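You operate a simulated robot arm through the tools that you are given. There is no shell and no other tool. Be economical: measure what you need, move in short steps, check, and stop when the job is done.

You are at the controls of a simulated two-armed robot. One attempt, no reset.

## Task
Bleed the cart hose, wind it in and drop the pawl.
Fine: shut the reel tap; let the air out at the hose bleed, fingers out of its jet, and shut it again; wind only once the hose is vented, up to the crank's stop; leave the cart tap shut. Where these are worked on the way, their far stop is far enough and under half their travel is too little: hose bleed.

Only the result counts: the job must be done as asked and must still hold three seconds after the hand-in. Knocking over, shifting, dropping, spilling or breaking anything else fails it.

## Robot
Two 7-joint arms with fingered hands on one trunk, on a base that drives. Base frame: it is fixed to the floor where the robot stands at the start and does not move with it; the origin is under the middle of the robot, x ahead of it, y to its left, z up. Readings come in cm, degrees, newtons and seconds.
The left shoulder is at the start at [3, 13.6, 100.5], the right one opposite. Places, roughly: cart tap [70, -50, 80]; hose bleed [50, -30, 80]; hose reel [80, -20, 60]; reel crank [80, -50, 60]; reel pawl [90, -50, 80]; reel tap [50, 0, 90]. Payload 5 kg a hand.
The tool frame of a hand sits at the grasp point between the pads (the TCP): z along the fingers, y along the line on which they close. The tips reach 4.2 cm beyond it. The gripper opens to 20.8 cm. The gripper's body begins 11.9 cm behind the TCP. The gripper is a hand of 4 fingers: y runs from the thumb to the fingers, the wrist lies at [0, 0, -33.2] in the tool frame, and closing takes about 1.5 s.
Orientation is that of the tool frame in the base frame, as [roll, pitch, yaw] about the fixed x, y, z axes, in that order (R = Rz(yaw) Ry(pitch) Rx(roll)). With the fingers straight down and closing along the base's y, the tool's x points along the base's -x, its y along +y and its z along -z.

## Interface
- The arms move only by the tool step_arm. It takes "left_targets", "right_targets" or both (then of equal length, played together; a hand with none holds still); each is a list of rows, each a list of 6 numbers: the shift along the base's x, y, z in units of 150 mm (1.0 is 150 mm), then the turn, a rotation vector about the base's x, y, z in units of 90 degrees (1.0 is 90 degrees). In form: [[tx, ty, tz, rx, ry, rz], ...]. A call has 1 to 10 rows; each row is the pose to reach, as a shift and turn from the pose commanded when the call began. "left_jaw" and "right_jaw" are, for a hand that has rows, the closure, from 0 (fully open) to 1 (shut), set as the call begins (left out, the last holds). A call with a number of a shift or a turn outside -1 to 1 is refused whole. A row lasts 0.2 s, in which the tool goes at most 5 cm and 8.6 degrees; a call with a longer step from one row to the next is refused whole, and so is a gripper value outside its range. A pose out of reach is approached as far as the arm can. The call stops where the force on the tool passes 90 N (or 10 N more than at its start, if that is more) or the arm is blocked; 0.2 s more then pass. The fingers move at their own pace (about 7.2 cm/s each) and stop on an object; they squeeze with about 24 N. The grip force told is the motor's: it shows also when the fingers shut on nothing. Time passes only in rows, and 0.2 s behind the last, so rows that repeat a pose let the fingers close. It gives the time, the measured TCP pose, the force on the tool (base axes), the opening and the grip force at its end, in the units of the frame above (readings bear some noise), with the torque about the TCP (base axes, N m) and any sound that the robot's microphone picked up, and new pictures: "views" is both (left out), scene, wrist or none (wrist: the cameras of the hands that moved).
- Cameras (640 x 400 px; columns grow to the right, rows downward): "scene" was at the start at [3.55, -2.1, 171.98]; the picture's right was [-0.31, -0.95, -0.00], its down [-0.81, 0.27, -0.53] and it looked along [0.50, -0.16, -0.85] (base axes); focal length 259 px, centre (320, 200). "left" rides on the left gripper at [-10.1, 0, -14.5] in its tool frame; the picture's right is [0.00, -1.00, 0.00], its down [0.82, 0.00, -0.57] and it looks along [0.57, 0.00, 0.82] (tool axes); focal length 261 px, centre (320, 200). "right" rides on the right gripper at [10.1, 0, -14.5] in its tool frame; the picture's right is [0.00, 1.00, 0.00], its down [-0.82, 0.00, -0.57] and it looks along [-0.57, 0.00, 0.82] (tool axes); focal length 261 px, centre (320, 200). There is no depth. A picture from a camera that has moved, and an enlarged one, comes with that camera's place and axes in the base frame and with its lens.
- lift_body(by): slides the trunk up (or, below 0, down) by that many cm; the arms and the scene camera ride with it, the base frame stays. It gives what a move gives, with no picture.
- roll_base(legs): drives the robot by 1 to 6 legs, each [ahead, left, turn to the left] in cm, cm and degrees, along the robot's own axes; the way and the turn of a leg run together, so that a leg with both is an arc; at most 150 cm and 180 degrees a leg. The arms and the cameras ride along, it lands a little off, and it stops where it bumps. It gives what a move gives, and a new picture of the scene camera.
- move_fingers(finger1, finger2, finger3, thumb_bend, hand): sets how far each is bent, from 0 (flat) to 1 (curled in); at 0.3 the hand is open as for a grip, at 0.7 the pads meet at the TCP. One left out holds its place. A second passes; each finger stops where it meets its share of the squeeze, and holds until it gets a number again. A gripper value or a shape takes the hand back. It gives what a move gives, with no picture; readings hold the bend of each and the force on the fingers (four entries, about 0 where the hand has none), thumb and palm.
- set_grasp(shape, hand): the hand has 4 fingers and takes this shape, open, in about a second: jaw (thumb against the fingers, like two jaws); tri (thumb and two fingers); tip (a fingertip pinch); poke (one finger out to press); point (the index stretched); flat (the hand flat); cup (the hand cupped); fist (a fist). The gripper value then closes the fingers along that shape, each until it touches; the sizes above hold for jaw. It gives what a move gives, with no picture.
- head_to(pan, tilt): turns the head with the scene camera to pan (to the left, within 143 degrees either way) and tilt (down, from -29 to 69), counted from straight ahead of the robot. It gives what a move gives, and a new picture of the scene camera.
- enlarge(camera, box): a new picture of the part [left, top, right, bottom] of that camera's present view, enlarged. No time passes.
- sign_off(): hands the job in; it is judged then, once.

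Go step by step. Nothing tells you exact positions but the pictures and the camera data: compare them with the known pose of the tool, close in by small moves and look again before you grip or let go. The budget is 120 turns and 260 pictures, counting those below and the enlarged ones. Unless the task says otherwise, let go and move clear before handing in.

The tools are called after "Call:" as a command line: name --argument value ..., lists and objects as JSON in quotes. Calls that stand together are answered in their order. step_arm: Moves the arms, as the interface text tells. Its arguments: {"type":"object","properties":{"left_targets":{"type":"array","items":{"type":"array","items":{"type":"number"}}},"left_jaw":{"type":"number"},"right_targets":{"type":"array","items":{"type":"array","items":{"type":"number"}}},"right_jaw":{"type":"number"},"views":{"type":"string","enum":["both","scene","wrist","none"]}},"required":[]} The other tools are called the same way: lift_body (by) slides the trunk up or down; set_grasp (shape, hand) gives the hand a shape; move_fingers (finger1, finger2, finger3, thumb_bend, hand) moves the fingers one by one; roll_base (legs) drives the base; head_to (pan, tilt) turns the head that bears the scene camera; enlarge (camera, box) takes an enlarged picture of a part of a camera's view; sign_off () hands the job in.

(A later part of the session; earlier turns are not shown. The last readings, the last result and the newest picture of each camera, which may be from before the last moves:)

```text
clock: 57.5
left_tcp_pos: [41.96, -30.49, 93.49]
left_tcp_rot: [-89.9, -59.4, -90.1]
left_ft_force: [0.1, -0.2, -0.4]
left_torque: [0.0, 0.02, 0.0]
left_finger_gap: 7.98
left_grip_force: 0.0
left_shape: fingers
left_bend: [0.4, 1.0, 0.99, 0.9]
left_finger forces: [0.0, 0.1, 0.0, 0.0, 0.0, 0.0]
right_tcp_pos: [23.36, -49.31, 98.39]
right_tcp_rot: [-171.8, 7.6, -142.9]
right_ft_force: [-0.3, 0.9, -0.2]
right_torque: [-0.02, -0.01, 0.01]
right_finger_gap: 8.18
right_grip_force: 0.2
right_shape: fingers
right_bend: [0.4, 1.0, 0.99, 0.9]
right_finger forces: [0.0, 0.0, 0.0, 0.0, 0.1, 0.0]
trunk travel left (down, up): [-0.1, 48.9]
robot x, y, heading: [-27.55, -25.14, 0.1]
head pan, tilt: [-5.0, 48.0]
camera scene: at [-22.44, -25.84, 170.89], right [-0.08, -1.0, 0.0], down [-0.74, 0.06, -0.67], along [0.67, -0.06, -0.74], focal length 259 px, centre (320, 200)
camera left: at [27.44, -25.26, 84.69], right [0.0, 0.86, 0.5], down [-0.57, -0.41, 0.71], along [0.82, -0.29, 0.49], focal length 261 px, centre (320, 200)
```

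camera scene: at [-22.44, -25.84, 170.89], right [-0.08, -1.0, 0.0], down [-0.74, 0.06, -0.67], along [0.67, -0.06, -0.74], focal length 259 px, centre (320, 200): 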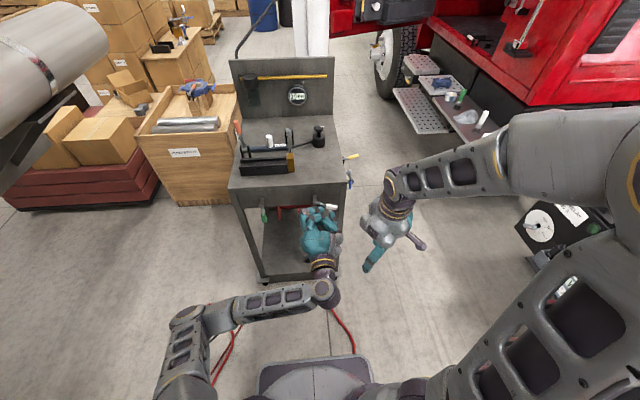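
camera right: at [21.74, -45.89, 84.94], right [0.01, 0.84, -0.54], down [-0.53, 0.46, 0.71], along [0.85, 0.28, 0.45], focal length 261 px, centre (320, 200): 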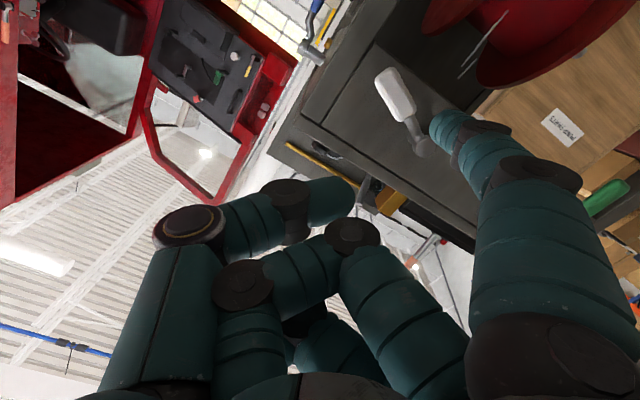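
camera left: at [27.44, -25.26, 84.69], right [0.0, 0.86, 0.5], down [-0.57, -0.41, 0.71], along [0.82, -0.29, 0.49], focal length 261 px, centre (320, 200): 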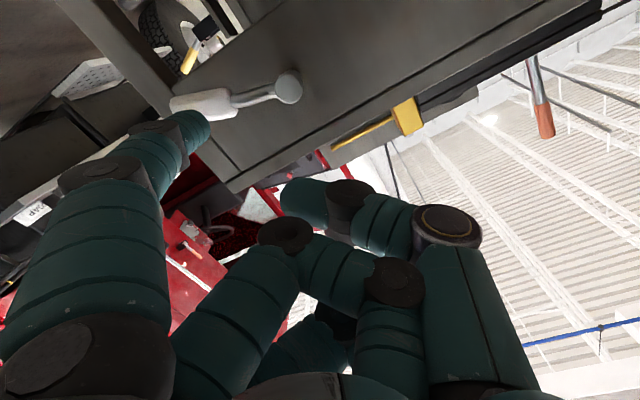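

The hand is a bit low, so I back off slightly, raise it above the lever and then move in.

Call:
step_arm --left_targets '[[-0.15, 0, 0.1, 0, 0, 0], [-0.15, -0.03, 0.3, 0, 0, 0], [-0.05, -0.06, 0.4, 0, 0, 0], [0, -0.06, 0.4, 0, 0, 0]]' --views "wrist"

Call:
enlarge --camera "scene" --box '[290, 175, 370, 235]'

```text
clock: 58.5
left_tcp_pos: [42.04, -31.29, 99.23]
left_tcp_rot: [-90.0, -59.4, -90.2]
left_ft_force: [-0.2, 0.8, 0.6]
left_torque: [-0.01, 0.02, 0.01]
left_finger_gap: 8.02
left_grip_force: 0.0
left_shape: fingers
left_bend: [0.4, 1.0, 0.99, 0.9]
left_finger forces: [0.0, 0.1, 0.1, 0.0, 0.0, 0.0]
right_tcp_pos: [23.33, -49.28, 98.41]
right_tcp_rot: [-171.8, 7.5, -142.9]
right_ft_force: [0.3, 0.4, 0.4]
right_torque: [0.03, 0.01, -0.03]
right_finger_gap: 8.17
right_grip_force: 0.0
right_shape: fingers
right_bend: [0.4, 1.0, 0.99, 0.9]
right_finger forces: [0.0, 0.1, 0.0, 0.0, 0.0, 0.0]
trunk travel left (down, up): [-0.1, 48.9]
robot x, y, heading: [-27.33, -25.36, 0.2]
head pan, tilt: [-5.0, 48.0]
camera left: at [27.42, -26.1, 90.65], right [0.0, 0.86, 0.51], down [-0.57, -0.41, 0.71], along [0.82, -0.29, 0.49], focal length 261 px, centre (320, 200)
```

left: 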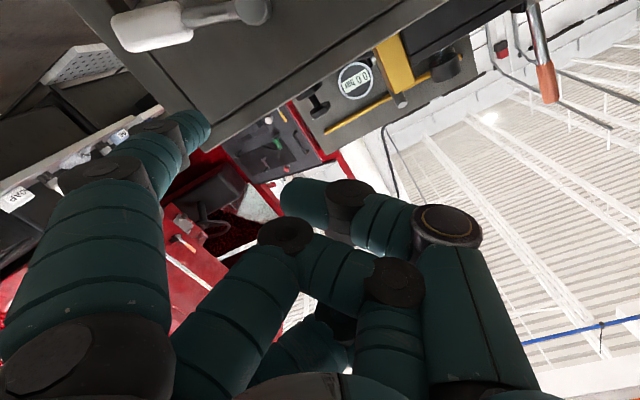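

```text
6.67 times, centred on (330, 205) of scene
camera zoom: at [-22.44, -25.85, 170.89], right [-0.08, -1.0, 0.0], down [-0.74, 0.06, -0.67], along [0.67, -0.06, -0.74], focal length 1726 px, centre (253, 167)
```

zoom: 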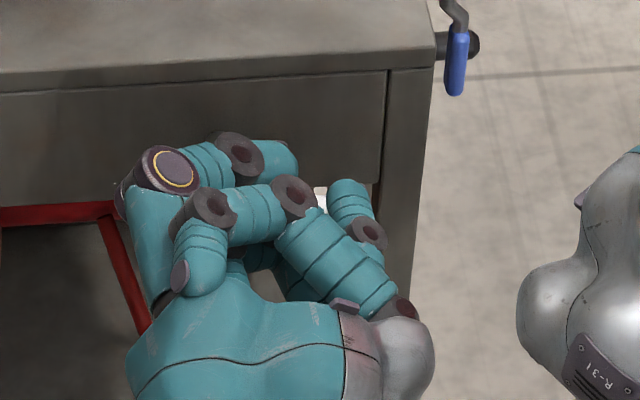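

The index is above the lever. I advance over it and sweep it down along the arc to shut.

Call:
step_arm --left_targets '[[0.15, 0, 0, 0, 0, 0], [0.3, 0, 0, 0, 0, 0], [0.3, 0, -0.15, 0, 0, 0], [0.3, 0, -0.28, 0, 0, 0], [0.3, 0, -0.41, 0, 0, 0], [0.3, 0.05, -0.53, 0, 0, 0], [0.3, 0.113, -0.64, 0, 0, 0]]' --views "wrist"

Call:
enlarge --camera "scene" --box '[290, 175, 370, 235]'

```text
clock: 60.1
left_tcp_pos: [46.52, -29.77, 89.7]
left_tcp_rot: [-90.0, -59.4, -90.1]
left_ft_force: [0.4, 0.2, -0.1]
left_torque: [-0.01, -0.01, -0.02]
left_finger_gap: 7.95
left_grip_force: 0.1
left_shape: fingers
left_bend: [0.4, 1.0, 0.99, 0.9]
left_finger forces: [0.0, 0.0, 0.0, 0.1, 0.0, 0.0]
right_tcp_pos: [23.47, -49.4, 98.3]
right_tcp_rot: [-171.7, 7.6, -143.0]
right_ft_force: [-0.4, -0.6, 0.6]
right_torque: [-0.05, 0.0, 0.02]
right_finger_gap: 8.17
right_grip_force: 0.1
right_shape: fingers
right_bend: [0.4, 1.0, 0.99, 0.9]
right_finger forces: [0.0, 0.1, 0.0, 0.0, 0.0, 0.0]
trunk travel left (down, up): [-0.1, 48.9]
robot x, y, heading: [-27.03, -25.37, -0.0]
head pan, tilt: [-5.0, 48.0]
camera left: at [31.91, -24.45, 81.02], right [0.0, 0.86, 0.5], down [-0.57, -0.41, 0.71], along [0.82, -0.29, 0.49], focal length 261 px, centre (320, 200)
```

left: 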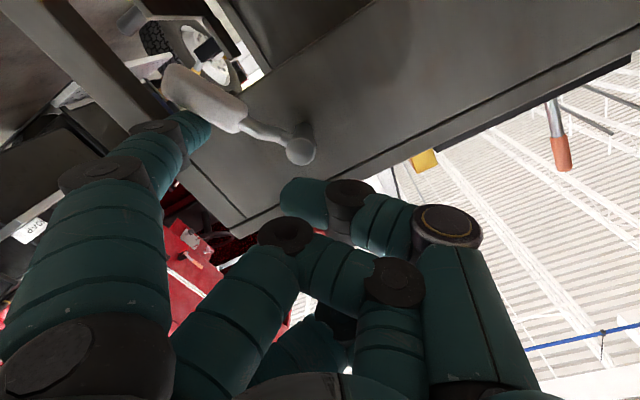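

```text
6.67 times, centred on (330, 205) of scene
camera zoom: at [-22.43, -25.85, 170.89], right [-0.08, -1.0, 0.0], down [-0.74, 0.06, -0.67], along [0.67, -0.06, -0.74], focal length 1726 px, centre (253, 167)
```

zoom: 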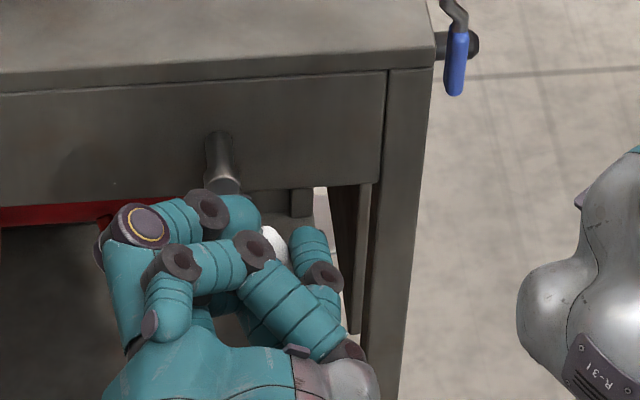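

The lever follows the finger down, now about two-thirds shut. I carry it on to its stop.

Call:
step_arm --left_targets '[[0, 0.08, -0.07, 0, 0, 0], [0, 0.16, -0.12, 0, 0, 0], [0, 0.24, -0.15, 0, 0, 0], [0, 0.32, -0.15, 0, 0, 0], [0, 0.38, -0.15, 0, 0, 0]]' --views "wrist"

Call:
enlarge --camera "scene" --box '[290, 175, 370, 235]'

```text
clock: 61.3
left_tcp_pos: [46.29, -24.33, 87.72]
left_tcp_rot: [-89.7, -59.6, -90.9]
left_ft_force: [1.7, -22.4, 11.8]
left_torque: [-2.75, -0.59, -0.64]
left_finger_gap: 9.46
left_grip_force: 10.6
left_shape: fingers
left_bend: [0.32, 1.0, 0.99, 0.9]
left_finger forces: [20.4, 0.0, 0.0, 0.0, 0.0, 0.1]
right_tcp_pos: [23.22, -49.45, 98.44]
right_tcp_rot: [-171.8, 7.7, -143.0]
right_ft_force: [1.1, 0.5, -0.3]
right_torque: [0.0, 0.03, -0.01]
right_finger_gap: 8.17
right_grip_force: 0.1
right_shape: fingers
right_bend: [0.4, 1.0, 0.99, 0.9]
right_finger forces: [0.0, 0.0, 0.1, 0.0, 0.1, 0.0]
trunk travel left (down, up): [-0.1, 48.9]
robot x, y, heading: [-27.41, -25.2, 0.2]
head pan, tilt: [-5.0, 48.0]
camera left: at [31.84, -19.04, 78.99], right [0.01, 0.86, 0.5], down [-0.58, -0.41, 0.71], along [0.82, -0.3, 0.5], focal length 261 px, centre (320, 200)
```

left: 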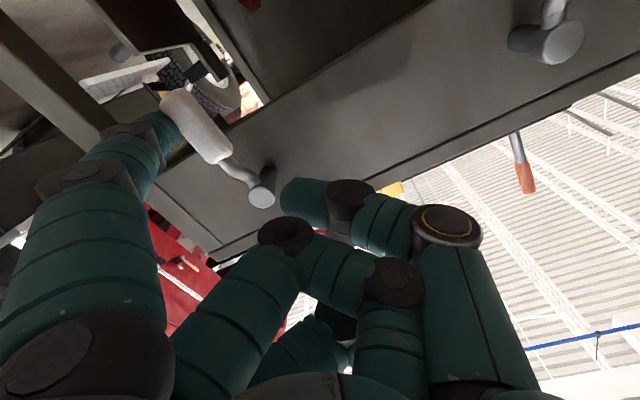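

```text
6.67 times, centred on (330, 205) of scene
camera zoom: at [-22.51, -26.05, 170.91], right [-0.08, -1.0, 0.0], down [-0.74, 0.06, -0.67], along [0.67, -0.06, -0.74], focal length 1726 px, centre (253, 167)
```

zoom: 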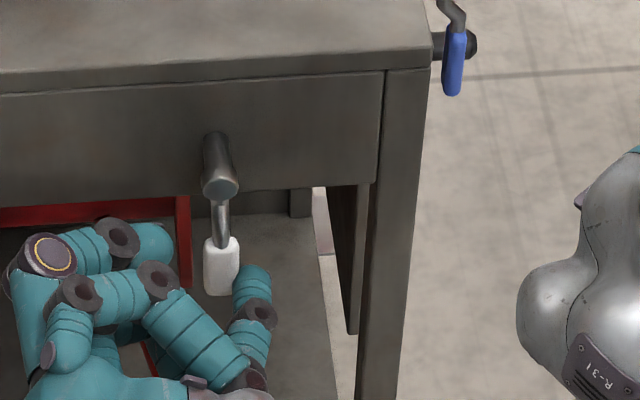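

The bleed is shut at its stop. I withdraw the left hand and then look to the right to plan the drive round to the crank side.

Call:
step_arm --left_targets '[[0, -0.25, 0, 0, 0, 0], [-0.3, -0.25, 0, 0, 0, 0], [-0.6, -0.25, 0, 0, 0, 0], [-0.8, 0, 0, 0, 0, 0], [-0.9, 0.3, 0, 0, 0, 0], [-1, 0.6, 0, 0, 0, 0]]' --views "none"

Call:
head_to --pan -55 --tilt 45

Call:
head_to --pan -30 --tilt 42

```text
clock: 62.7
left_tcp_pos: [31.4, -15.06, 87.54]
left_tcp_rot: [-89.9, -59.5, -90.3]
left_ft_force: [-0.8, -0.4, 0.1]
left_torque: [-0.01, 0.01, -0.03]
left_finger_gap: 8.0
left_grip_force: 0.0
left_shape: fingers
left_bend: [0.4, 1.0, 0.99, 0.9]
left_finger forces: [0.1, 0.0, 0.0, 0.0, 0.1, 0.0]
right_tcp_pos: [23.13, -49.37, 98.37]
right_tcp_rot: [-171.8, 7.6, -143.0]
right_ft_force: [-0.5, -0.1, 0.3]
right_torque: [-0.05, -0.06, 0.03]
right_finger_gap: 8.15
right_grip_force: 0.0
right_shape: fingers
right_bend: [0.4, 1.0, 0.99, 0.9]
right_finger forces: [0.0, 0.0, 0.0, 0.1, 0.0, 0.0]
trunk travel left (down, up): [-0.1, 48.9]
robot x, y, heading: [-27.51, -25.4, 0.1]
head pan, tilt: [-5.0, 48.0]
```

```text
clock: 63.9
left_tcp_pos: [31.36, -15.06, 87.57]
left_tcp_rot: [-90.0, -59.4, -90.2]
left_ft_force: [0.6, -0.2, -0.5]
left_torque: [-0.01, 0.0, 0.04]
left_finger_gap: 8.02
left_grip_force: 0.1
left_shape: fingers
left_bend: [0.4, 1.0, 0.99, 0.9]
left_finger forces: [0.0, 0.0, 0.0, 0.0, 0.0, 0.1]
right_tcp_pos: [23.22, -49.33, 98.47]
right_tcp_rot: [-171.8, 7.7, -142.9]
right_ft_force: [0.2, -0.7, 0.3]
right_torque: [-0.01, -0.03, -0.01]
right_finger_gap: 8.14
right_grip_force: 0.0
right_shape: fingers
right_bend: [0.4, 1.0, 0.99, 0.9]
right_finger forces: [0.0, 0.1, 0.0, 0.0, 0.1, 0.0]
trunk travel left (down, up): [-0.1, 48.9]
robot x, y, heading: [-27.8, -25.08, 0.2]
head pan, tilt: [-55.0, 45.0]
camera scene: at [-25.6, -31.84, 171.31], right [-0.82, -0.58, 0.0], down [-0.41, 0.58, -0.71], along [0.41, -0.58, -0.71], focal length 259 px, centre (320, 200)
```

scene: 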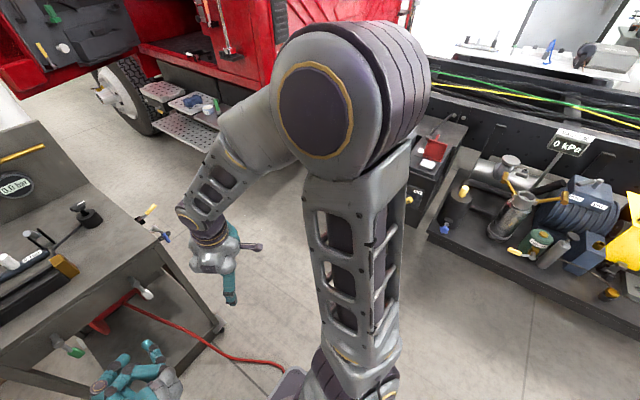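

```text
clock: 64.8
left_tcp_pos: [31.35, -15.04, 87.59]
left_tcp_rot: [-89.9, -59.4, -90.2]
left_ft_force: [0.4, -0.5, 0.6]
left_torque: [0.01, 0.03, 0.02]
left_finger_gap: 8.01
left_grip_force: 0.0
left_shape: fingers
left_bend: [0.4, 1.0, 0.99, 0.9]
left_finger forces: [0.0, 0.0, 0.0, 0.0, 0.0, 0.0]
right_tcp_pos: [23.33, -49.42, 98.38]
right_tcp_rot: [-171.8, 7.6, -142.9]
right_ft_force: [0.3, 0.2, -0.2]
right_torque: [0.01, 0.0, -0.02]
right_finger_gap: 8.17
right_grip_force: 0.1
right_shape: fingers
right_bend: [0.4, 1.0, 0.99, 0.9]
right_finger forces: [0.0, 0.1, 0.0, 0.0, 0.1, 0.0]
trunk travel left (down, up): [-0.1, 48.9]
robot x, y, heading: [-27.16, -24.87, 0.1]
head pan, tilt: [-30.0, 42.0]
camera scene: at [-23.04, -29.36, 171.75], right [-0.5, -0.87, 0.0], down [-0.58, 0.33, -0.74], along [0.64, -0.37, -0.67], focal length 259 px, centre (320, 200)
```

scene: 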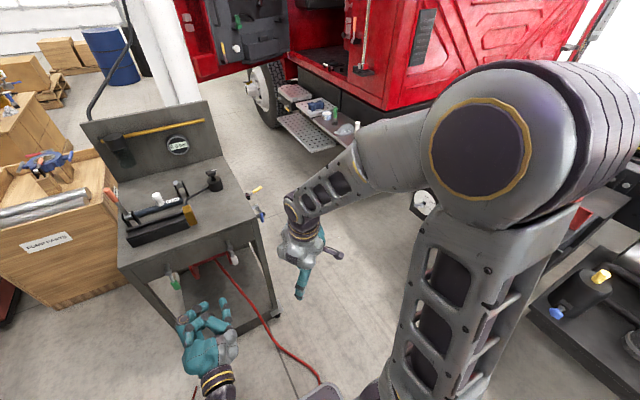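

Truck steps and hanging cabinets line the right side at about y=-130 to -150, with a lane between them and the cart. I drive part of the way right and turn left a little to look along the cart's side.

Call:
roll_base --legs '[[0, -60, 0]]'

Call:
head_to --pan 20 --tilt 40

Call:
enlarge --camera "scene" --box '[160, 60, 360, 260]'

```text
clock: 68.1
left_tcp_pos: [31.54, -74.7, 87.59]
left_tcp_rot: [-90.0, -59.5, -90.4]
left_ft_force: [0.8, -0.4, -0.2]
left_torque: [-0.03, 0.06, 0.05]
left_finger_gap: 7.96
left_grip_force: 0.0
left_shape: fingers
left_bend: [0.4, 1.0, 0.99, 0.9]
left_finger forces: [0.1, 0.1, 0.0, 0.1, 0.0, 0.0]
right_tcp_pos: [23.14, -109.09, 98.27]
right_tcp_rot: [-171.7, 7.6, -143.3]
right_ft_force: [0.5, -0.6, -0.5]
right_torque: [0.07, 0.0, 0.04]
right_finger_gap: 8.16
right_grip_force: 0.1
right_shape: fingers
right_bend: [0.4, 1.0, 0.99, 0.9]
right_finger forces: [0.1, 0.0, 0.0, 0.0, 0.0, 0.0]
trunk travel left (down, up): [-0.1, 48.9]
robot x, y, heading: [-27.41, -84.58, -0.1]
head pan, tilt: [-30.0, 42.0]
camera scene: at [-23.04, -88.84, 171.74], right [-0.5, -0.86, 0.0], down [-0.58, 0.34, -0.74], along [0.64, -0.37, -0.67], focal length 259 px, centre (320, 200)
```

scene: 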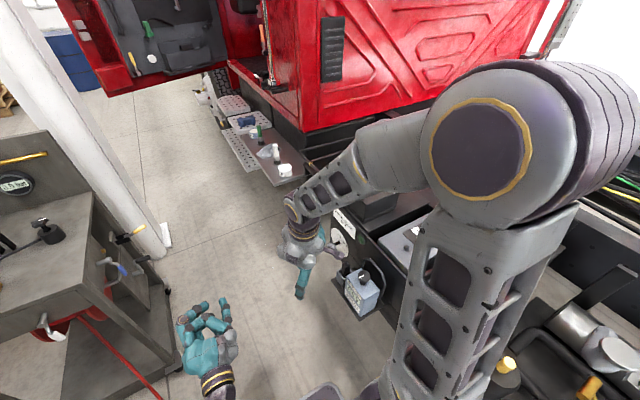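

```text
clock: 69.3
left_tcp_pos: [31.57, -74.67, 87.49]
left_tcp_rot: [-89.9, -59.5, -90.6]
left_ft_force: [-0.1, -0.5, -0.9]
left_torque: [0.0, 0.02, 0.04]
left_finger_gap: 7.99
left_grip_force: 0.0
left_shape: fingers
left_bend: [0.4, 1.0, 0.99, 0.9]
left_finger forces: [0.1, 0.0, 0.0, 0.1, 0.0, 0.0]
right_tcp_pos: [23.08, -108.97, 98.29]
right_tcp_rot: [-171.8, 7.6, -143.3]
right_ft_force: [-0.9, 0.1, -0.4]
right_torque: [0.02, -0.02, 0.01]
right_finger_gap: 8.17
right_grip_force: 0.1
right_shape: fingers
right_bend: [0.4, 1.0, 0.99, 0.9]
right_finger forces: [0.1, 0.0, 0.0, 0.0, 0.0, 0.0]
trunk travel left (down, up): [-0.1, 48.9]
robot x, y, heading: [-27.38, -84.7, -0.4]
head pan, tilt: [20.0, 40.0]
camera scene: at [-22.27, -81.68, 172.04], right [0.34, -0.94, 0.0], down [-0.6, -0.22, -0.77], along [0.72, 0.26, -0.64], focal length 259 px, centre (320, 200)
```

scene: 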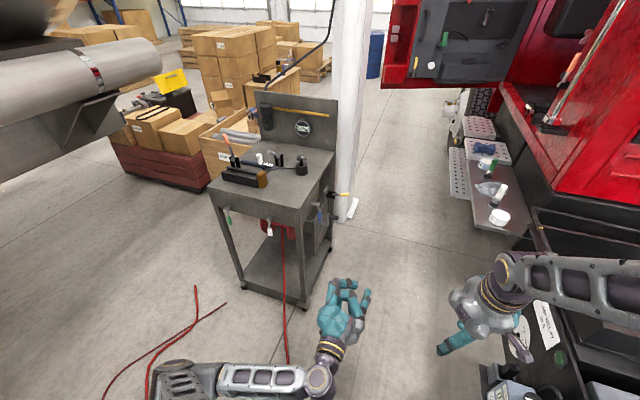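

```text
2.00 times, centred on (260, 160) of scene
camera zoom: at [-22.27, -81.68, 172.04], right [0.34, -0.94, 0.0], down [-0.6, -0.22, -0.77], along [0.72, 0.26, -0.64], focal length 518 px, centre (440, 280)
```

zoom: 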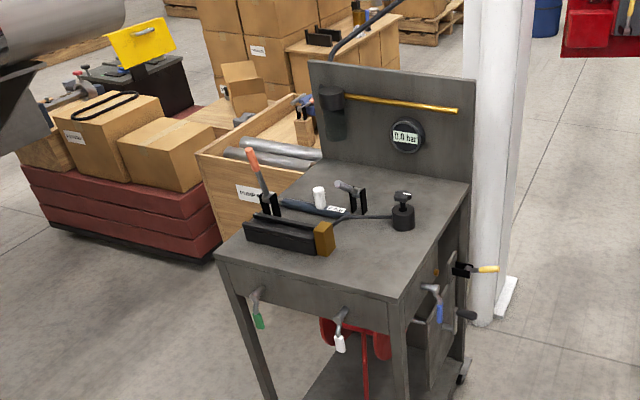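

The lane is clear and I can see the tap, crank and pawl on the cart's right side. I turn left by 50°, then strafe to about [33, -103] facing the crank.

Call:
roll_base --legs '[[0, 0, 50], [24, -57, 0]]'

Call:
head_to --pan 5 --tilt 50

Call:
enlarge --camera "scene" --box '[200, 60, 440, 210]'

```text
clock: 75.0
left_tcp_pos: [62.09, -51.8, 87.59]
left_tcp_rot: [-90.0, -59.5, -41.0]
left_ft_force: [0.6, 0.3, 0.6]
left_torque: [0.0, 0.04, 0.03]
left_finger_gap: 8.0
left_grip_force: 0.1
left_shape: fingers
left_bend: [0.4, 1.0, 0.99, 0.9]
left_finger forces: [0.0, 0.0, 0.1, 0.0, 0.0, 0.0]
right_tcp_pos: [82.88, -80.3, 98.33]
right_tcp_rot: [-171.9, 7.6, -93.6]
right_ft_force: [0.5, 0.4, -1.6]
right_torque: [0.05, 0.02, 0.0]
right_finger_gap: 8.16
right_grip_force: 0.0
right_shape: fingers
right_bend: [0.4, 1.0, 0.99, 0.9]
right_finger forces: [0.0, 0.0, 0.0, 0.1, 0.0, 0.0]
trunk travel left (down, up): [-0.1, 48.9]
robot x, y, heading: [31.56, -103.03, 49.4]
head pan, tilt: [20.0, 40.0]
camera scene: at [32.69, -97.23, 172.04], right [0.94, -0.35, 0.0], down [-0.23, -0.6, -0.77], along [0.27, 0.72, -0.64], focal length 259 px, centre (320, 200)
```

scene: 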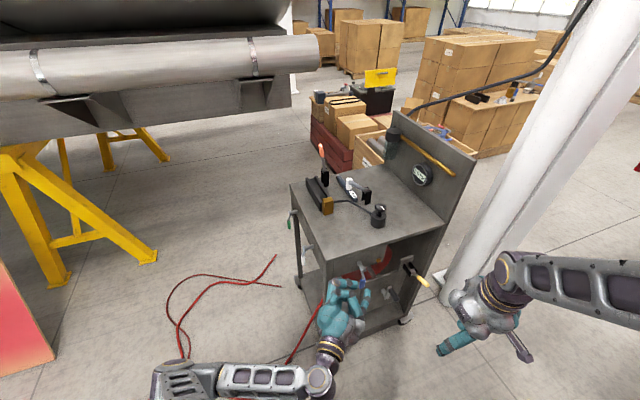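

```text
clock: 75.8
left_tcp_pos: [62.12, -51.68, 87.6]
left_tcp_rot: [-90.0, -59.4, -40.9]
left_ft_force: [0.4, 1.2, 0.1]
left_torque: [0.03, 0.0, -0.01]
left_finger_gap: 8.0
left_grip_force: 0.0
left_shape: fingers
left_bend: [0.4, 1.0, 0.99, 0.9]
left_finger forces: [0.0, 0.1, 0.0, 0.0, 0.0, 0.0]
right_tcp_pos: [82.82, -80.43, 98.31]
right_tcp_rot: [-171.7, 7.6, -93.6]
right_ft_force: [0.8, 0.7, -0.6]
right_torque: [0.0, -0.01, 0.03]
right_finger_gap: 8.18
right_grip_force: 0.1
right_shape: fingers
right_bend: [0.4, 1.0, 0.99, 0.9]
right_finger forces: [0.0, 0.1, 0.0, 0.0, 0.0, 0.0]
trunk travel left (down, up): [-0.1, 48.9]
robot x, y, heading: [31.72, -103.08, 49.5]
head pan, tilt: [5.0, 50.0]
camera scene: at [34.11, -98.9, 170.63], right [0.81, -0.58, 0.0], down [-0.44, -0.62, -0.64], along [0.37, 0.52, -0.77], focal length 259 px, centre (320, 200)
```

scene: 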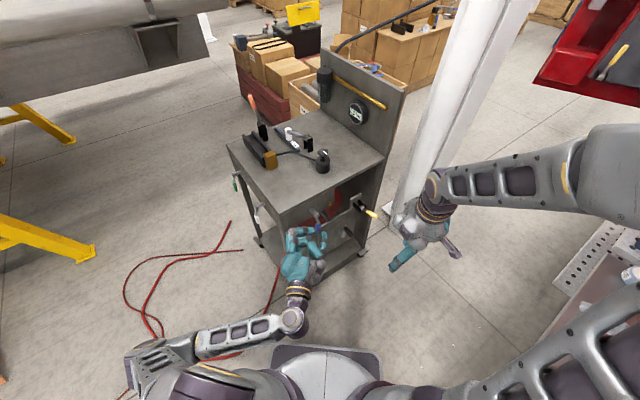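

```text
2.67 times, centred on (320, 135) of scene
camera zoom: at [34.11, -98.9, 170.63], right [0.81, -0.58, 0.0], down [-0.44, -0.62, -0.64], along [0.37, 0.52, -0.77], focal length 690 px, centre (320, 373)
```

zoom: 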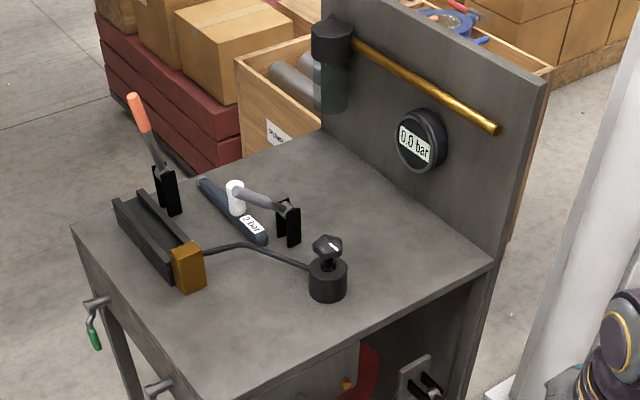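

The left hand is very close to the blue cart tap, so I draw it straight back first and then look at the side.

Call:
step_arm --left_targets '[[-0.15, -0.2, 0, 0, 0, 0], [-0.3, -0.4, 0, 0, 0, 0], [-0.4, -0.6, 0, 0, 0, 0]]' --views "scene"

Call:
enlarge --camera "scene" --box '[270, 160, 400, 270]'

```text
clock: 76.8
left_tcp_pos: [56.1, -55.21, 89.41]
left_tcp_rot: [-79.9, -59.1, -44.3]
left_ft_force: [-0.9, 1.0, 0.5]
left_torque: [-0.02, 0.0, -0.01]
left_finger_gap: 8.0
left_grip_force: 0.1
left_shape: fingers
left_bend: [0.4, 1.0, 0.99, 0.9]
left_finger forces: [0.1, 0.0, 0.0, 0.0, 0.0, 0.0]
left hand out of reach, approached as far as the arm can: row 2, 3
right_tcp_pos: [82.9, -80.18, 98.48]
right_tcp_rot: [-171.9, 7.7, -93.6]
right_ft_force: [0.0, -0.1, -0.4]
right_torque: [-0.03, -0.03, 0.01]
right_finger_gap: 8.15
right_grip_force: 0.0
right_shape: fingers
right_bend: [0.4, 1.0, 0.99, 0.9]
right_finger forces: [0.0, 0.1, 0.0, 0.0, 0.0, 0.0]
trunk travel left (down, up): [-0.1, 48.9]
robot x, y, heading: [31.55, -102.98, 49.4]
head pan, tilt: [5.0, 50.0]
stopped in row 3 (left hand): the arm was blocked; the commanded pose is now the measured one
camera scene: at [34.11, -98.89, 170.62], right [0.81, -0.58, 0.0], down [-0.44, -0.62, -0.64], along [0.37, 0.52, -0.77], focal length 259 px, centre (320, 200)
```

scene: 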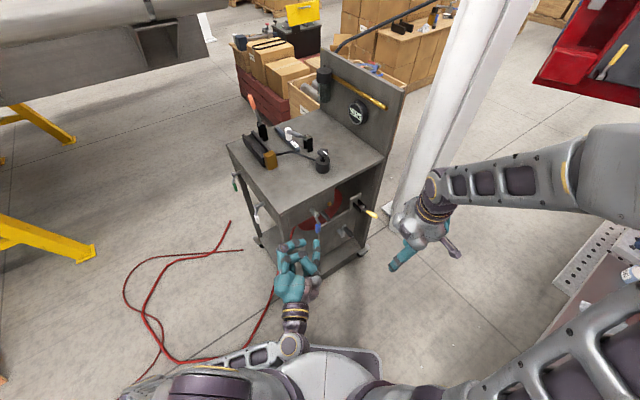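

```text
3.64 times, centred on (335, 215) of scene
camera zoom: at [34.11, -98.89, 170.62], right [0.81, -0.58, 0.0], down [-0.44, -0.62, -0.64], along [0.37, 0.52, -0.77], focal length 941 px, centre (266, 146)
```

zoom: 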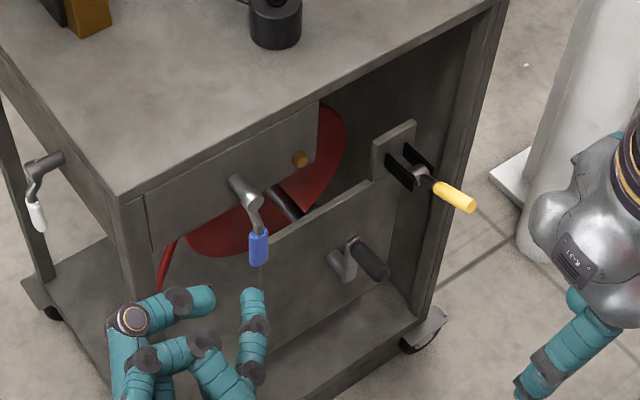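

I now see all three: the blue tap (hanging down, shut), the yellow pawl lever in its bracket, and the crank with its black handle low on the side panel. I zoom in on each.

Call:
enlarge --camera "scene" --box '[350, 215, 386, 240]'

Call:
enlarge --camera "scene" --box '[336, 180, 406, 240]'

```text
16.00 times, centred on (368, 228) of scene
camera zoom: at [34.11, -98.89, 170.62], right [0.81, -0.58, 0.0], down [-0.44, -0.62, -0.64], along [0.37, 0.52, -0.77], focal length 4142 px, centre (-448, -240)
```

zoom: 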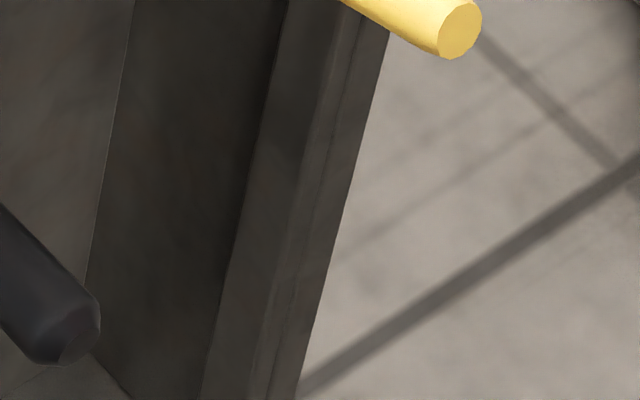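

```text
6.67 times, centred on (371, 210) of scene
camera zoom: at [34.11, -98.89, 170.62], right [0.81, -0.58, 0.0], down [-0.44, -0.62, -0.64], along [0.37, 0.52, -0.77], focal length 1726 px, centre (-20, 133)
```

zoom: 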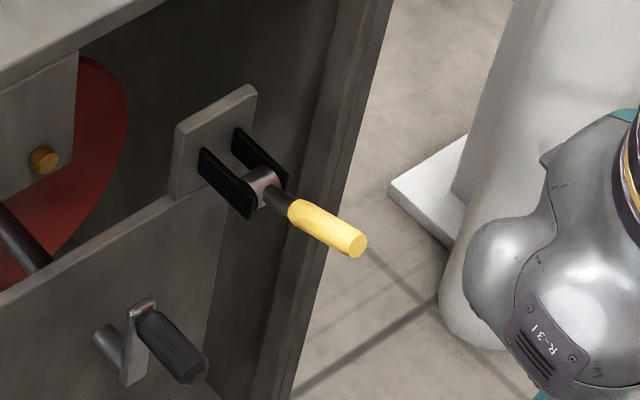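

The crank hub is at about [85, -47, 56.5], with its handle upright along -y from [86, -48, 63] to [85, -54.5, 64.5]. The pawl pivot is near [97, -46.5, 70] and its yellow tip near [95, -57, 76]. I raise the left hand clear of the tap and roll it back palm-down.

Call:
step_arm --left_targets '[[-0.03, -0.03, 0.2, 0, 0, 0], [-0.05, -0.05, 0.45, 0.06, 0.07, 0], [-0.05, -0.05, 0.7, 0.119, 0.139, 0], [-0.05, -0.05, 0.9, 0.178, 0.208, 0], [-0.05, -0.05, 1, 0.237, 0.277, 0], [-0.05, -0.05, 1, 0.296, 0.346, 0], [-0.05, -0.05, 1, 0.355, 0.415, 0], [-0.05, -0.05, 1, 0.414, 0.484, 0], [-0.05, -0.05, 1, 0.473, 0.553, 0], [-0.05, -0.05, 1, 0.532, 0.622, 0]]' --views "none"

Call:
roll_base --legs '[[10, -29, 15]]'

```text
clock: 79.0
left_tcp_pos: [63.91, -52.92, 94.6]
left_tcp_rot: [-83.4, 14.1, -43.5]
left_ft_force: [15.9, -58.7, -11.2]
left_torque: [-5.74, -1.45, -0.97]
left_finger_gap: 8.21
left_grip_force: 28.8
left_shape: fingers
left_bend: [0.38, 1.0, 0.99, 0.9]
left_finger forces: [57.9, 0.0, 0.0, 0.0, 0.1, 0.0]
left hand out of reach, approached as far as the arm can: row 1, 2, 3, 4, 5, 6, 7, 8, 9, 10
right_tcp_pos: [83.06, -80.76, 98.33]
right_tcp_rot: [-171.9, 7.8, -93.7]
right_ft_force: [0.0, -1.1, 0.3]
right_torque: [0.05, 0.01, 0.01]
right_finger_gap: 8.17
right_grip_force: 0.1
right_shape: fingers
right_bend: [0.4, 1.0, 0.99, 0.9]
right_finger forces: [0.0, 0.0, 0.0, 0.0, 0.0, 0.0]
trunk travel left (down, up): [-0.1, 48.9]
robot x, y, heading: [31.36, -103.34, 49.3]
head pan, tilt: [5.0, 50.0]
```

```text
clock: 79.8
left_tcp_pos: [64.55, -52.86, 94.65]
left_tcp_rot: [-83.4, 14.0, -42.1]
left_ft_force: [3.2, -8.9, -1.1]
left_torque: [-0.76, -0.29, -0.28]
left_finger_gap: 7.83
left_grip_force: 4.7
left_shape: fingers
left_bend: [0.41, 1.0, 0.99, 0.9]
left_finger forces: [9.7, 0.1, 0.0, 0.0, 0.0, 0.0]
right_tcp_pos: [84.38, -80.21, 98.33]
right_tcp_rot: [-171.8, 7.5, -92.5]
right_ft_force: [-0.6, -0.3, 0.2]
right_torque: [-0.13, -0.1, -0.03]
right_finger_gap: 8.16
right_grip_force: 0.0
right_shape: fingers
right_bend: [0.4, 1.0, 0.99, 0.9]
right_finger forces: [0.0, 0.1, 0.0, 0.0, 0.1, 0.0]
trunk travel left (down, up): [-0.1, 48.9]
robot x, y, heading: [33.75, -103.58, 50.5]
head pan, tilt: [5.0, 50.0]
stopped in leg 1: the force on the tool passed its limit at 94 N (the readings are from after the stop); the commanded pose is now the measured one
camera scene: at [35.95, -99.73, 170.62], right [0.82, -0.57, 0.0], down [-0.43, -0.63, -0.64], along [0.36, 0.53, -0.77], focal length 259 px, centre (320, 200)
```

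scene: 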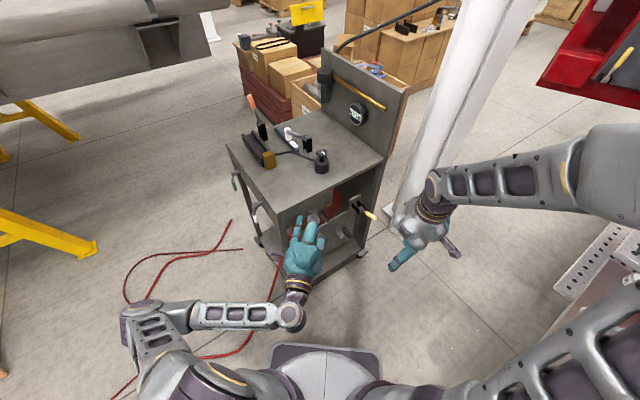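

The hand drifted forward and the index pressed on the cart side. I drive straight back a little to get off it, then check the cart and the tap.

Call:
roll_base --legs '[[-14, 0, 0]]'

Call:
enlarge --camera "scene" --box '[220, 120, 420, 260]'

```text
clock: 81.4
left_tcp_pos: [53.49, -59.29, 94.91]
left_tcp_rot: [-81.3, 15.3, -41.1]
left_ft_force: [0.9, -0.1, -1.6]
left_torque: [0.11, -0.09, -0.01]
left_finger_gap: 7.99
left_grip_force: 0.1
left_shape: fingers
left_bend: [0.4, 1.0, 0.99, 0.9]
left_finger forces: [0.1, 0.0, 0.0, 0.0, 0.0, 0.0]
right_tcp_pos: [73.32, -88.54, 97.71]
right_tcp_rot: [-171.7, 8.8, -95.0]
right_ft_force: [-1.1, 1.9, -0.5]
right_torque: [-0.3, -0.01, -0.05]
right_finger_gap: 8.15
right_grip_force: 0.0
right_shape: fingers
right_bend: [0.4, 1.0, 0.99, 0.9]
right_finger forces: [0.0, 0.0, 0.0, 0.0, 0.0, 0.0]
trunk travel left (down, up): [-0.1, 48.9]
robot x, y, heading: [24.26, -107.86, 49.4]
head pan, tilt: [5.0, 50.0]
stopped in leg 1: the robot was blocked; the commanded pose is now the measured one
camera scene: at [26.57, -102.89, 170.71], right [0.81, -0.58, 0.01], down [-0.45, -0.63, -0.64], along [0.38, 0.52, -0.77], focal length 259 px, centre (320, 200)
```

scene: 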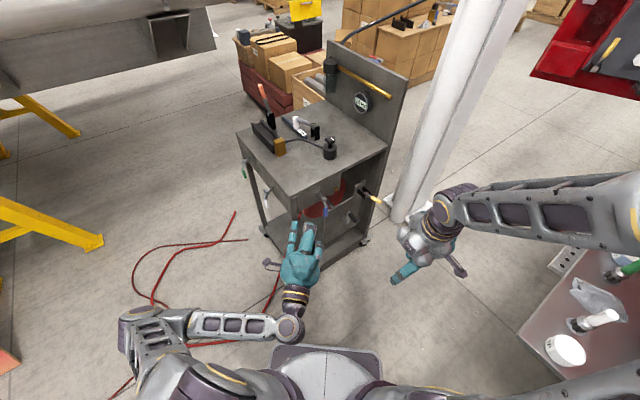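

```text
2.86 times, centred on (320, 190) of scene
camera zoom: at [26.57, -102.89, 170.71], right [0.81, -0.58, 0.01], down [-0.45, -0.63, -0.64], along [0.38, 0.52, -0.77], focal length 740 px, centre (320, 229)
```

zoom: 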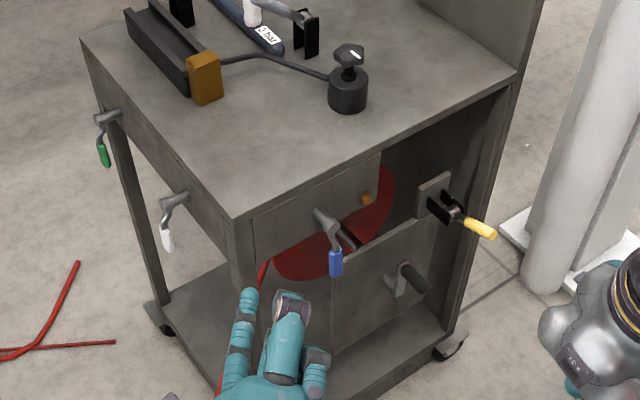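

The cart seems unmoved and the tap still hangs down. The hand is now in a natural thumb-up pose that suits gripping the crank handle, so I open it as a jaw, ease forward off whatever is behind me and lower the hand towards the crank's line.

Call:
roll_base --legs '[[3, 0, 0]]'

Call:
step_arm --left_targets '[[0.1, -0.15, -0.15, 0, 0, 0], [0.2, -0.3, -0.3, 0, 0, 0], [0.3, -0.45, -0.5, 0, 0, 0], [0.4, -0.6, -0.7, 0, 0, 0], [0.5, -0.75, -0.85, 0, 0, 0], [0.5, -0.8, -1, 0, 0, 0]]' --views "both"

Call:
set_grasp --hand "left" --shape "jaw"

```text
clock: 82.3
left_tcp_pos: [55.95, -57.89, 95.0]
left_tcp_rot: [-81.2, 15.3, -41.1]
left_ft_force: [0.3, 0.6, -0.8]
left_torque: [0.08, -0.04, -0.06]
left_finger_gap: 7.98
left_grip_force: 0.0
left_shape: fingers
left_bend: [0.4, 1.0, 0.99, 0.9]
left_finger forces: [0.0, 0.0, 0.0, 0.0, 0.0, 0.1]
right_tcp_pos: [75.86, -87.32, 97.6]
right_tcp_rot: [-171.9, 9.0, -95.2]
right_ft_force: [1.3, 1.1, -1.3]
right_torque: [-0.17, 0.15, 0.0]
right_finger_gap: 8.13
right_grip_force: 0.0
right_shape: fingers
right_bend: [0.4, 1.0, 0.99, 0.9]
right_finger forces: [0.0, 0.0, 0.0, 0.0, 0.0, 0.0]
trunk travel left (down, up): [-0.1, 48.9]
robot x, y, heading: [26.27, -106.49, 49.3]
head pan, tilt: [5.0, 50.0]
camera scene: at [29.1, -102.28, 170.59], right [0.81, -0.58, 0.0], down [-0.45, -0.62, -0.64], along [0.37, 0.52, -0.77], focal length 259 px, centre (320, 200)
```

scene: 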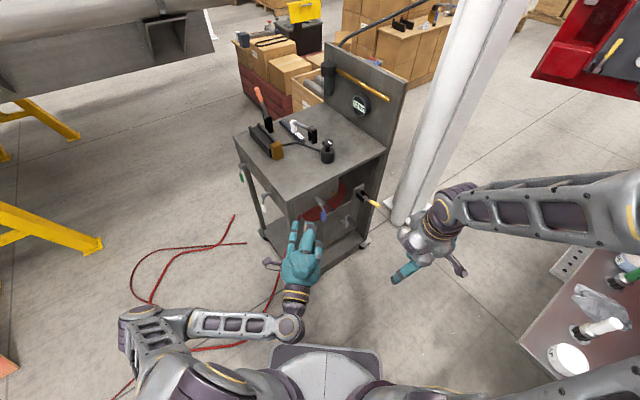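

```text
clock: 83.9
left_tcp_pos: [63.61, -67.29, 82.46]
left_tcp_rot: [-79.1, 14.2, -38.0]
left_ft_force: [0.8, 0.1, 0.1]
left_torque: [0.01, 0.01, -0.02]
left_finger_gap: 7.98
left_grip_force: 0.1
left_shape: fingers
left_bend: [0.4, 1.0, 0.99, 0.9]
left_finger forces: [0.2, 0.0, 0.1, 0.0, 0.1, 0.1]
right_tcp_pos: [75.68, -87.57, 97.7]
right_tcp_rot: [-171.7, 8.9, -95.1]
right_ft_force: [-0.3, 0.2, 0.8]
right_torque: [-0.06, -0.07, 0.01]
right_finger_gap: 8.13
right_grip_force: 0.1
right_shape: fingers
right_bend: [0.4, 1.0, 0.99, 0.9]
right_finger forces: [0.1, 0.0, 0.0, 0.1, 0.0, 0.0]
trunk travel left (down, up): [-0.1, 48.9]
robot x, y, heading: [26.46, -106.59, 49.8]
head pan, tilt: [5.0, 50.0]
stopped in row 6 (left hand): the arm was blocked; the commanded pose is now the measured one
camera scene: at [28.91, -102.51, 170.63], right [0.81, -0.58, 0.0], down [-0.45, -0.62, -0.64], along [0.37, 0.52, -0.77], focal length 259 px, centre (320, 200)
camera left: at [46.5, -71.97, 82.25], right [0.07, -0.3, 0.95], down [0.26, -0.92, -0.3], along [0.96, 0.27, 0.01], focal length 261 px, centre (320, 200)
```

scene: 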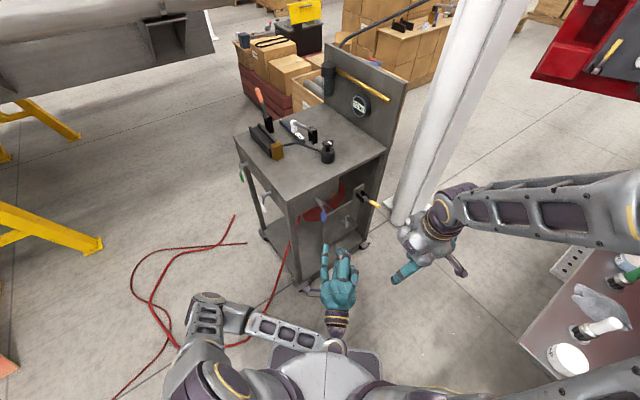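
left: 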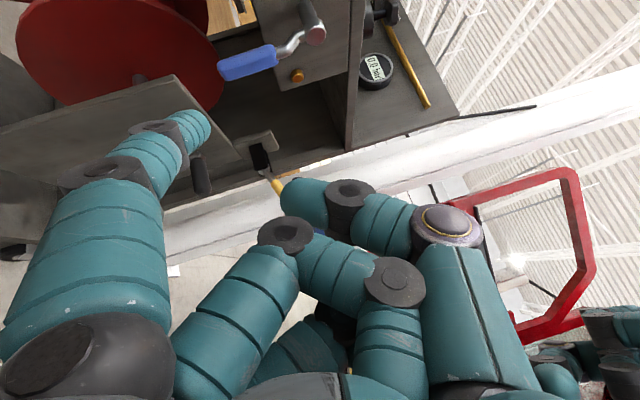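

```text
clock: 84.8
left_tcp_pos: [63.56, -67.4, 82.43]
left_tcp_rot: [-79.1, 14.2, -38.0]
left_ft_force: [0.4, -0.2, 0.2]
left_torque: [0.01, 0.03, -0.03]
left_finger_gap: 20.8
left_grip_force: 0.0
left_shape: jaw
left_bend: [0.3, 0.3, 0.3, 0.3]
left_finger forces: [0.1, 0.0, 0.0, 0.0, 0.0, 0.0]
right_tcp_pos: [75.71, -87.51, 97.72]
right_tcp_rot: [-171.8, 9.1, -95.0]
right_ft_force: [-0.3, 0.1, -0.5]
right_torque: [0.02, 0.02, -0.01]
right_finger_gap: 8.14
right_grip_force: 0.1
right_shape: fingers
right_bend: [0.4, 1.0, 0.99, 0.9]
right_finger forces: [0.0, 0.1, 0.1, 0.0, 0.0, 0.0]
trunk travel left (down, up): [-0.1, 48.9]
robot x, y, heading: [26.48, -106.75, 49.6]
head pan, tilt: [5.0, 50.0]
```

The jaw is open and the crank handle is visible in the wrist view. I level the hand, turn it a bit more towards +y and move to about 14 cm short of the handle.

Call:
step_arm --left_targets '[[0.15, 0, -0.2, -0.046, -0.015, 0.026], [0.3, 0, -0.4, -0.092, -0.03, 0.051], [0.5, 0.05, -0.6, -0.137, -0.045, 0.077], [0.7, 0.1, -0.8, -0.183, -0.06, 0.1025], [0.85, 0.18, -1, -0.183, -0.06, 0.1025], [0.98, 0.2, -1, -0.183, -0.06, 0.1025]]'

```text
clock: 86.2
left_tcp_pos: [78.44, -64.12, 67.43]
left_tcp_rot: [-89.9, 0.5, -30.4]
left_ft_force: [0.0, -0.6, 0.2]
left_torque: [0.03, -0.01, -0.02]
left_finger_gap: 20.79
left_grip_force: 0.1
left_shape: jaw
left_bend: [0.3, 0.3, 0.3, 0.3]
left_finger forces: [0.0, 0.0, 0.0, 0.0, 0.0, 0.0]
left hand out of reach, approached as far as the arm can: row 3, 4, 5, 6
right_tcp_pos: [75.77, -87.47, 97.73]
right_tcp_rot: [-171.7, 9.1, -95.0]
right_ft_force: [-0.1, 0.3, 0.1]
right_torque: [0.0, 0.06, -0.04]
right_finger_gap: 8.13
right_grip_force: 0.0
right_shape: fingers
right_bend: [0.4, 1.0, 0.99, 0.9]
right_finger forces: [0.1, 0.1, 0.1, 0.1, 0.0, 0.0]
trunk travel left (down, up): [-0.1, 48.9]
robot x, y, heading: [26.75, -106.68, 49.4]
head pan, tilt: [5.0, 50.0]
camera scene: at [28.96, -102.52, 170.62], right [0.81, -0.58, 0.0], down [-0.45, -0.62, -0.64], along [0.37, 0.52, -0.77], focal length 259 px, centre (320, 200)
camera left: at [62.34, -71.32, 67.45], right [0.0, 0.0, 1.0], down [0.42, -0.91, -0.01], along [0.91, 0.42, 0.0], focal length 261 px, centre (320, 200)
```

scene: 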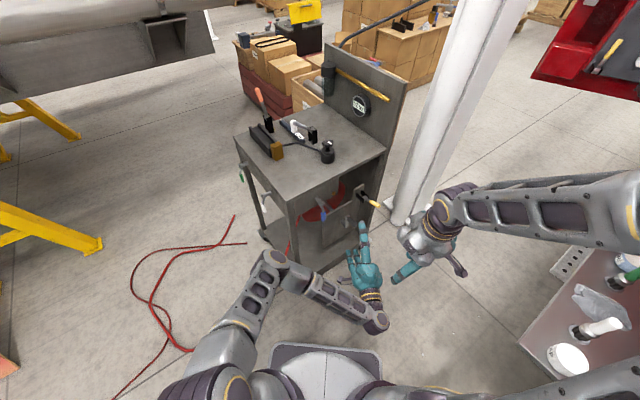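
left: 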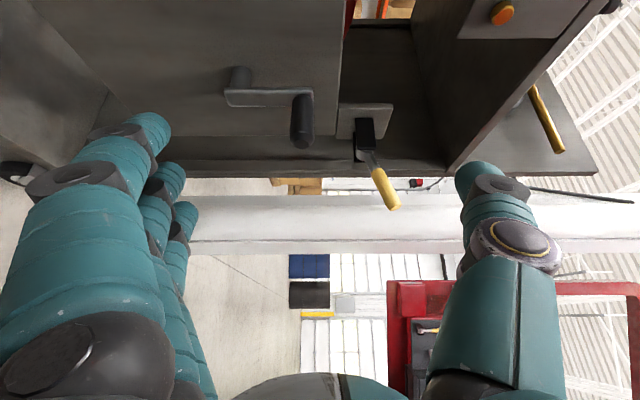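

I have a clear view: crank axis at about x=84.7, z=58.4, with the handle centre at [85, -51, 65.4]. I advance the open jaw around the handle.

Call:
step_arm --left_targets '[[0.1, 0.17, -0.08, 0, 0, 0], [0.2, 0.35, -0.15, 0, 0, 0], [0.3, 0.53, -0.15, 0, 0, 0], [0.4, 0.7, -0.15, 0, 0, 0]]'

Call:
enlarge --camera "left" --box '[130, 40, 510, 280]'

```text
clock: 87.2
left_tcp_pos: [84.41, -53.68, 65.09]
left_tcp_rot: [-89.7, 0.4, -30.2]
left_ft_force: [-0.1, -0.6, -0.8]
left_torque: [0.03, 0.0, 0.04]
left_finger_gap: 20.8
left_grip_force: 0.1
left_shape: jaw
left_bend: [0.3, 0.3, 0.3, 0.3]
left_finger forces: [0.0, 0.0, 0.0, 0.1, 0.1, 0.0]
right_tcp_pos: [75.75, -87.48, 97.64]
right_tcp_rot: [-171.7, 9.0, -95.1]
right_ft_force: [0.5, 0.5, 0.2]
right_torque: [-0.04, -0.02, 0.0]
right_finger_gap: 8.15
right_grip_force: 0.0
right_shape: fingers
right_bend: [0.4, 1.0, 0.99, 0.9]
right_finger forces: [0.0, 0.0, 0.0, 0.1, 0.0, 0.0]
trunk travel left (down, up): [-0.1, 48.9]
robot x, y, heading: [26.31, -106.49, 49.3]
head pan, tilt: [5.0, 50.0]
camera scene: at [28.96, -102.48, 170.62], right [0.81, -0.58, 0.0], down [-0.45, -0.62, -0.64], along [0.37, 0.52, -0.77], focal length 259 px, centre (320, 200)
camera left: at [68.28, -60.93, 65.05], right [0.0, -0.01, 1.0], down [0.42, -0.91, -0.01], along [0.91, 0.42, 0.0], focal length 261 px, centre (320, 200)
```

scene: 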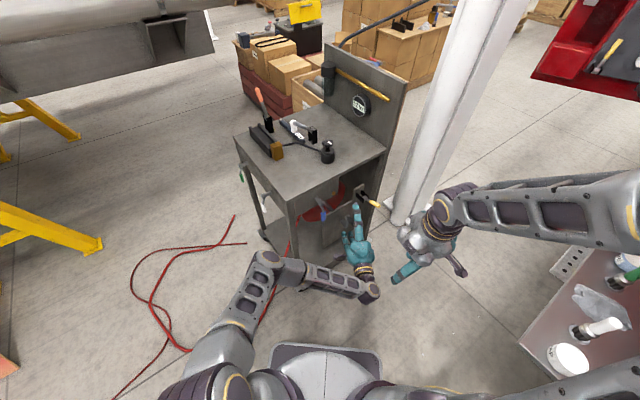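
left: 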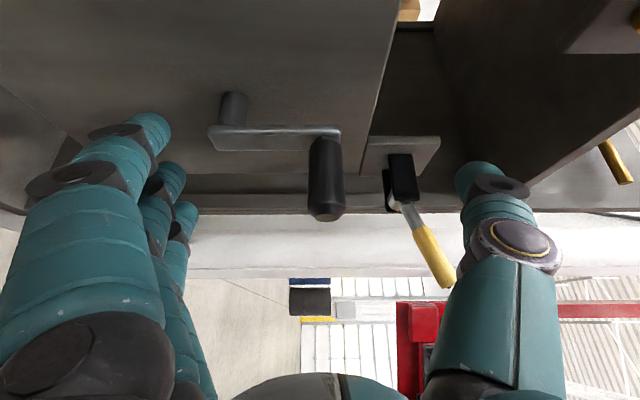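

```text
1.67 times, centred on (320, 160) of left
camera zoom: at [68.28, -60.93, 65.05], right [0.0, -0.01, 1.0], down [0.42, -0.91, -0.01], along [0.91, 0.42, 0.0], focal length 434 px, centre (320, 267)
```

zoom: 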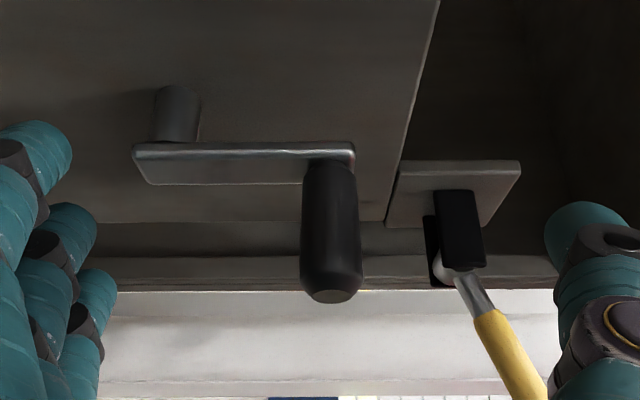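

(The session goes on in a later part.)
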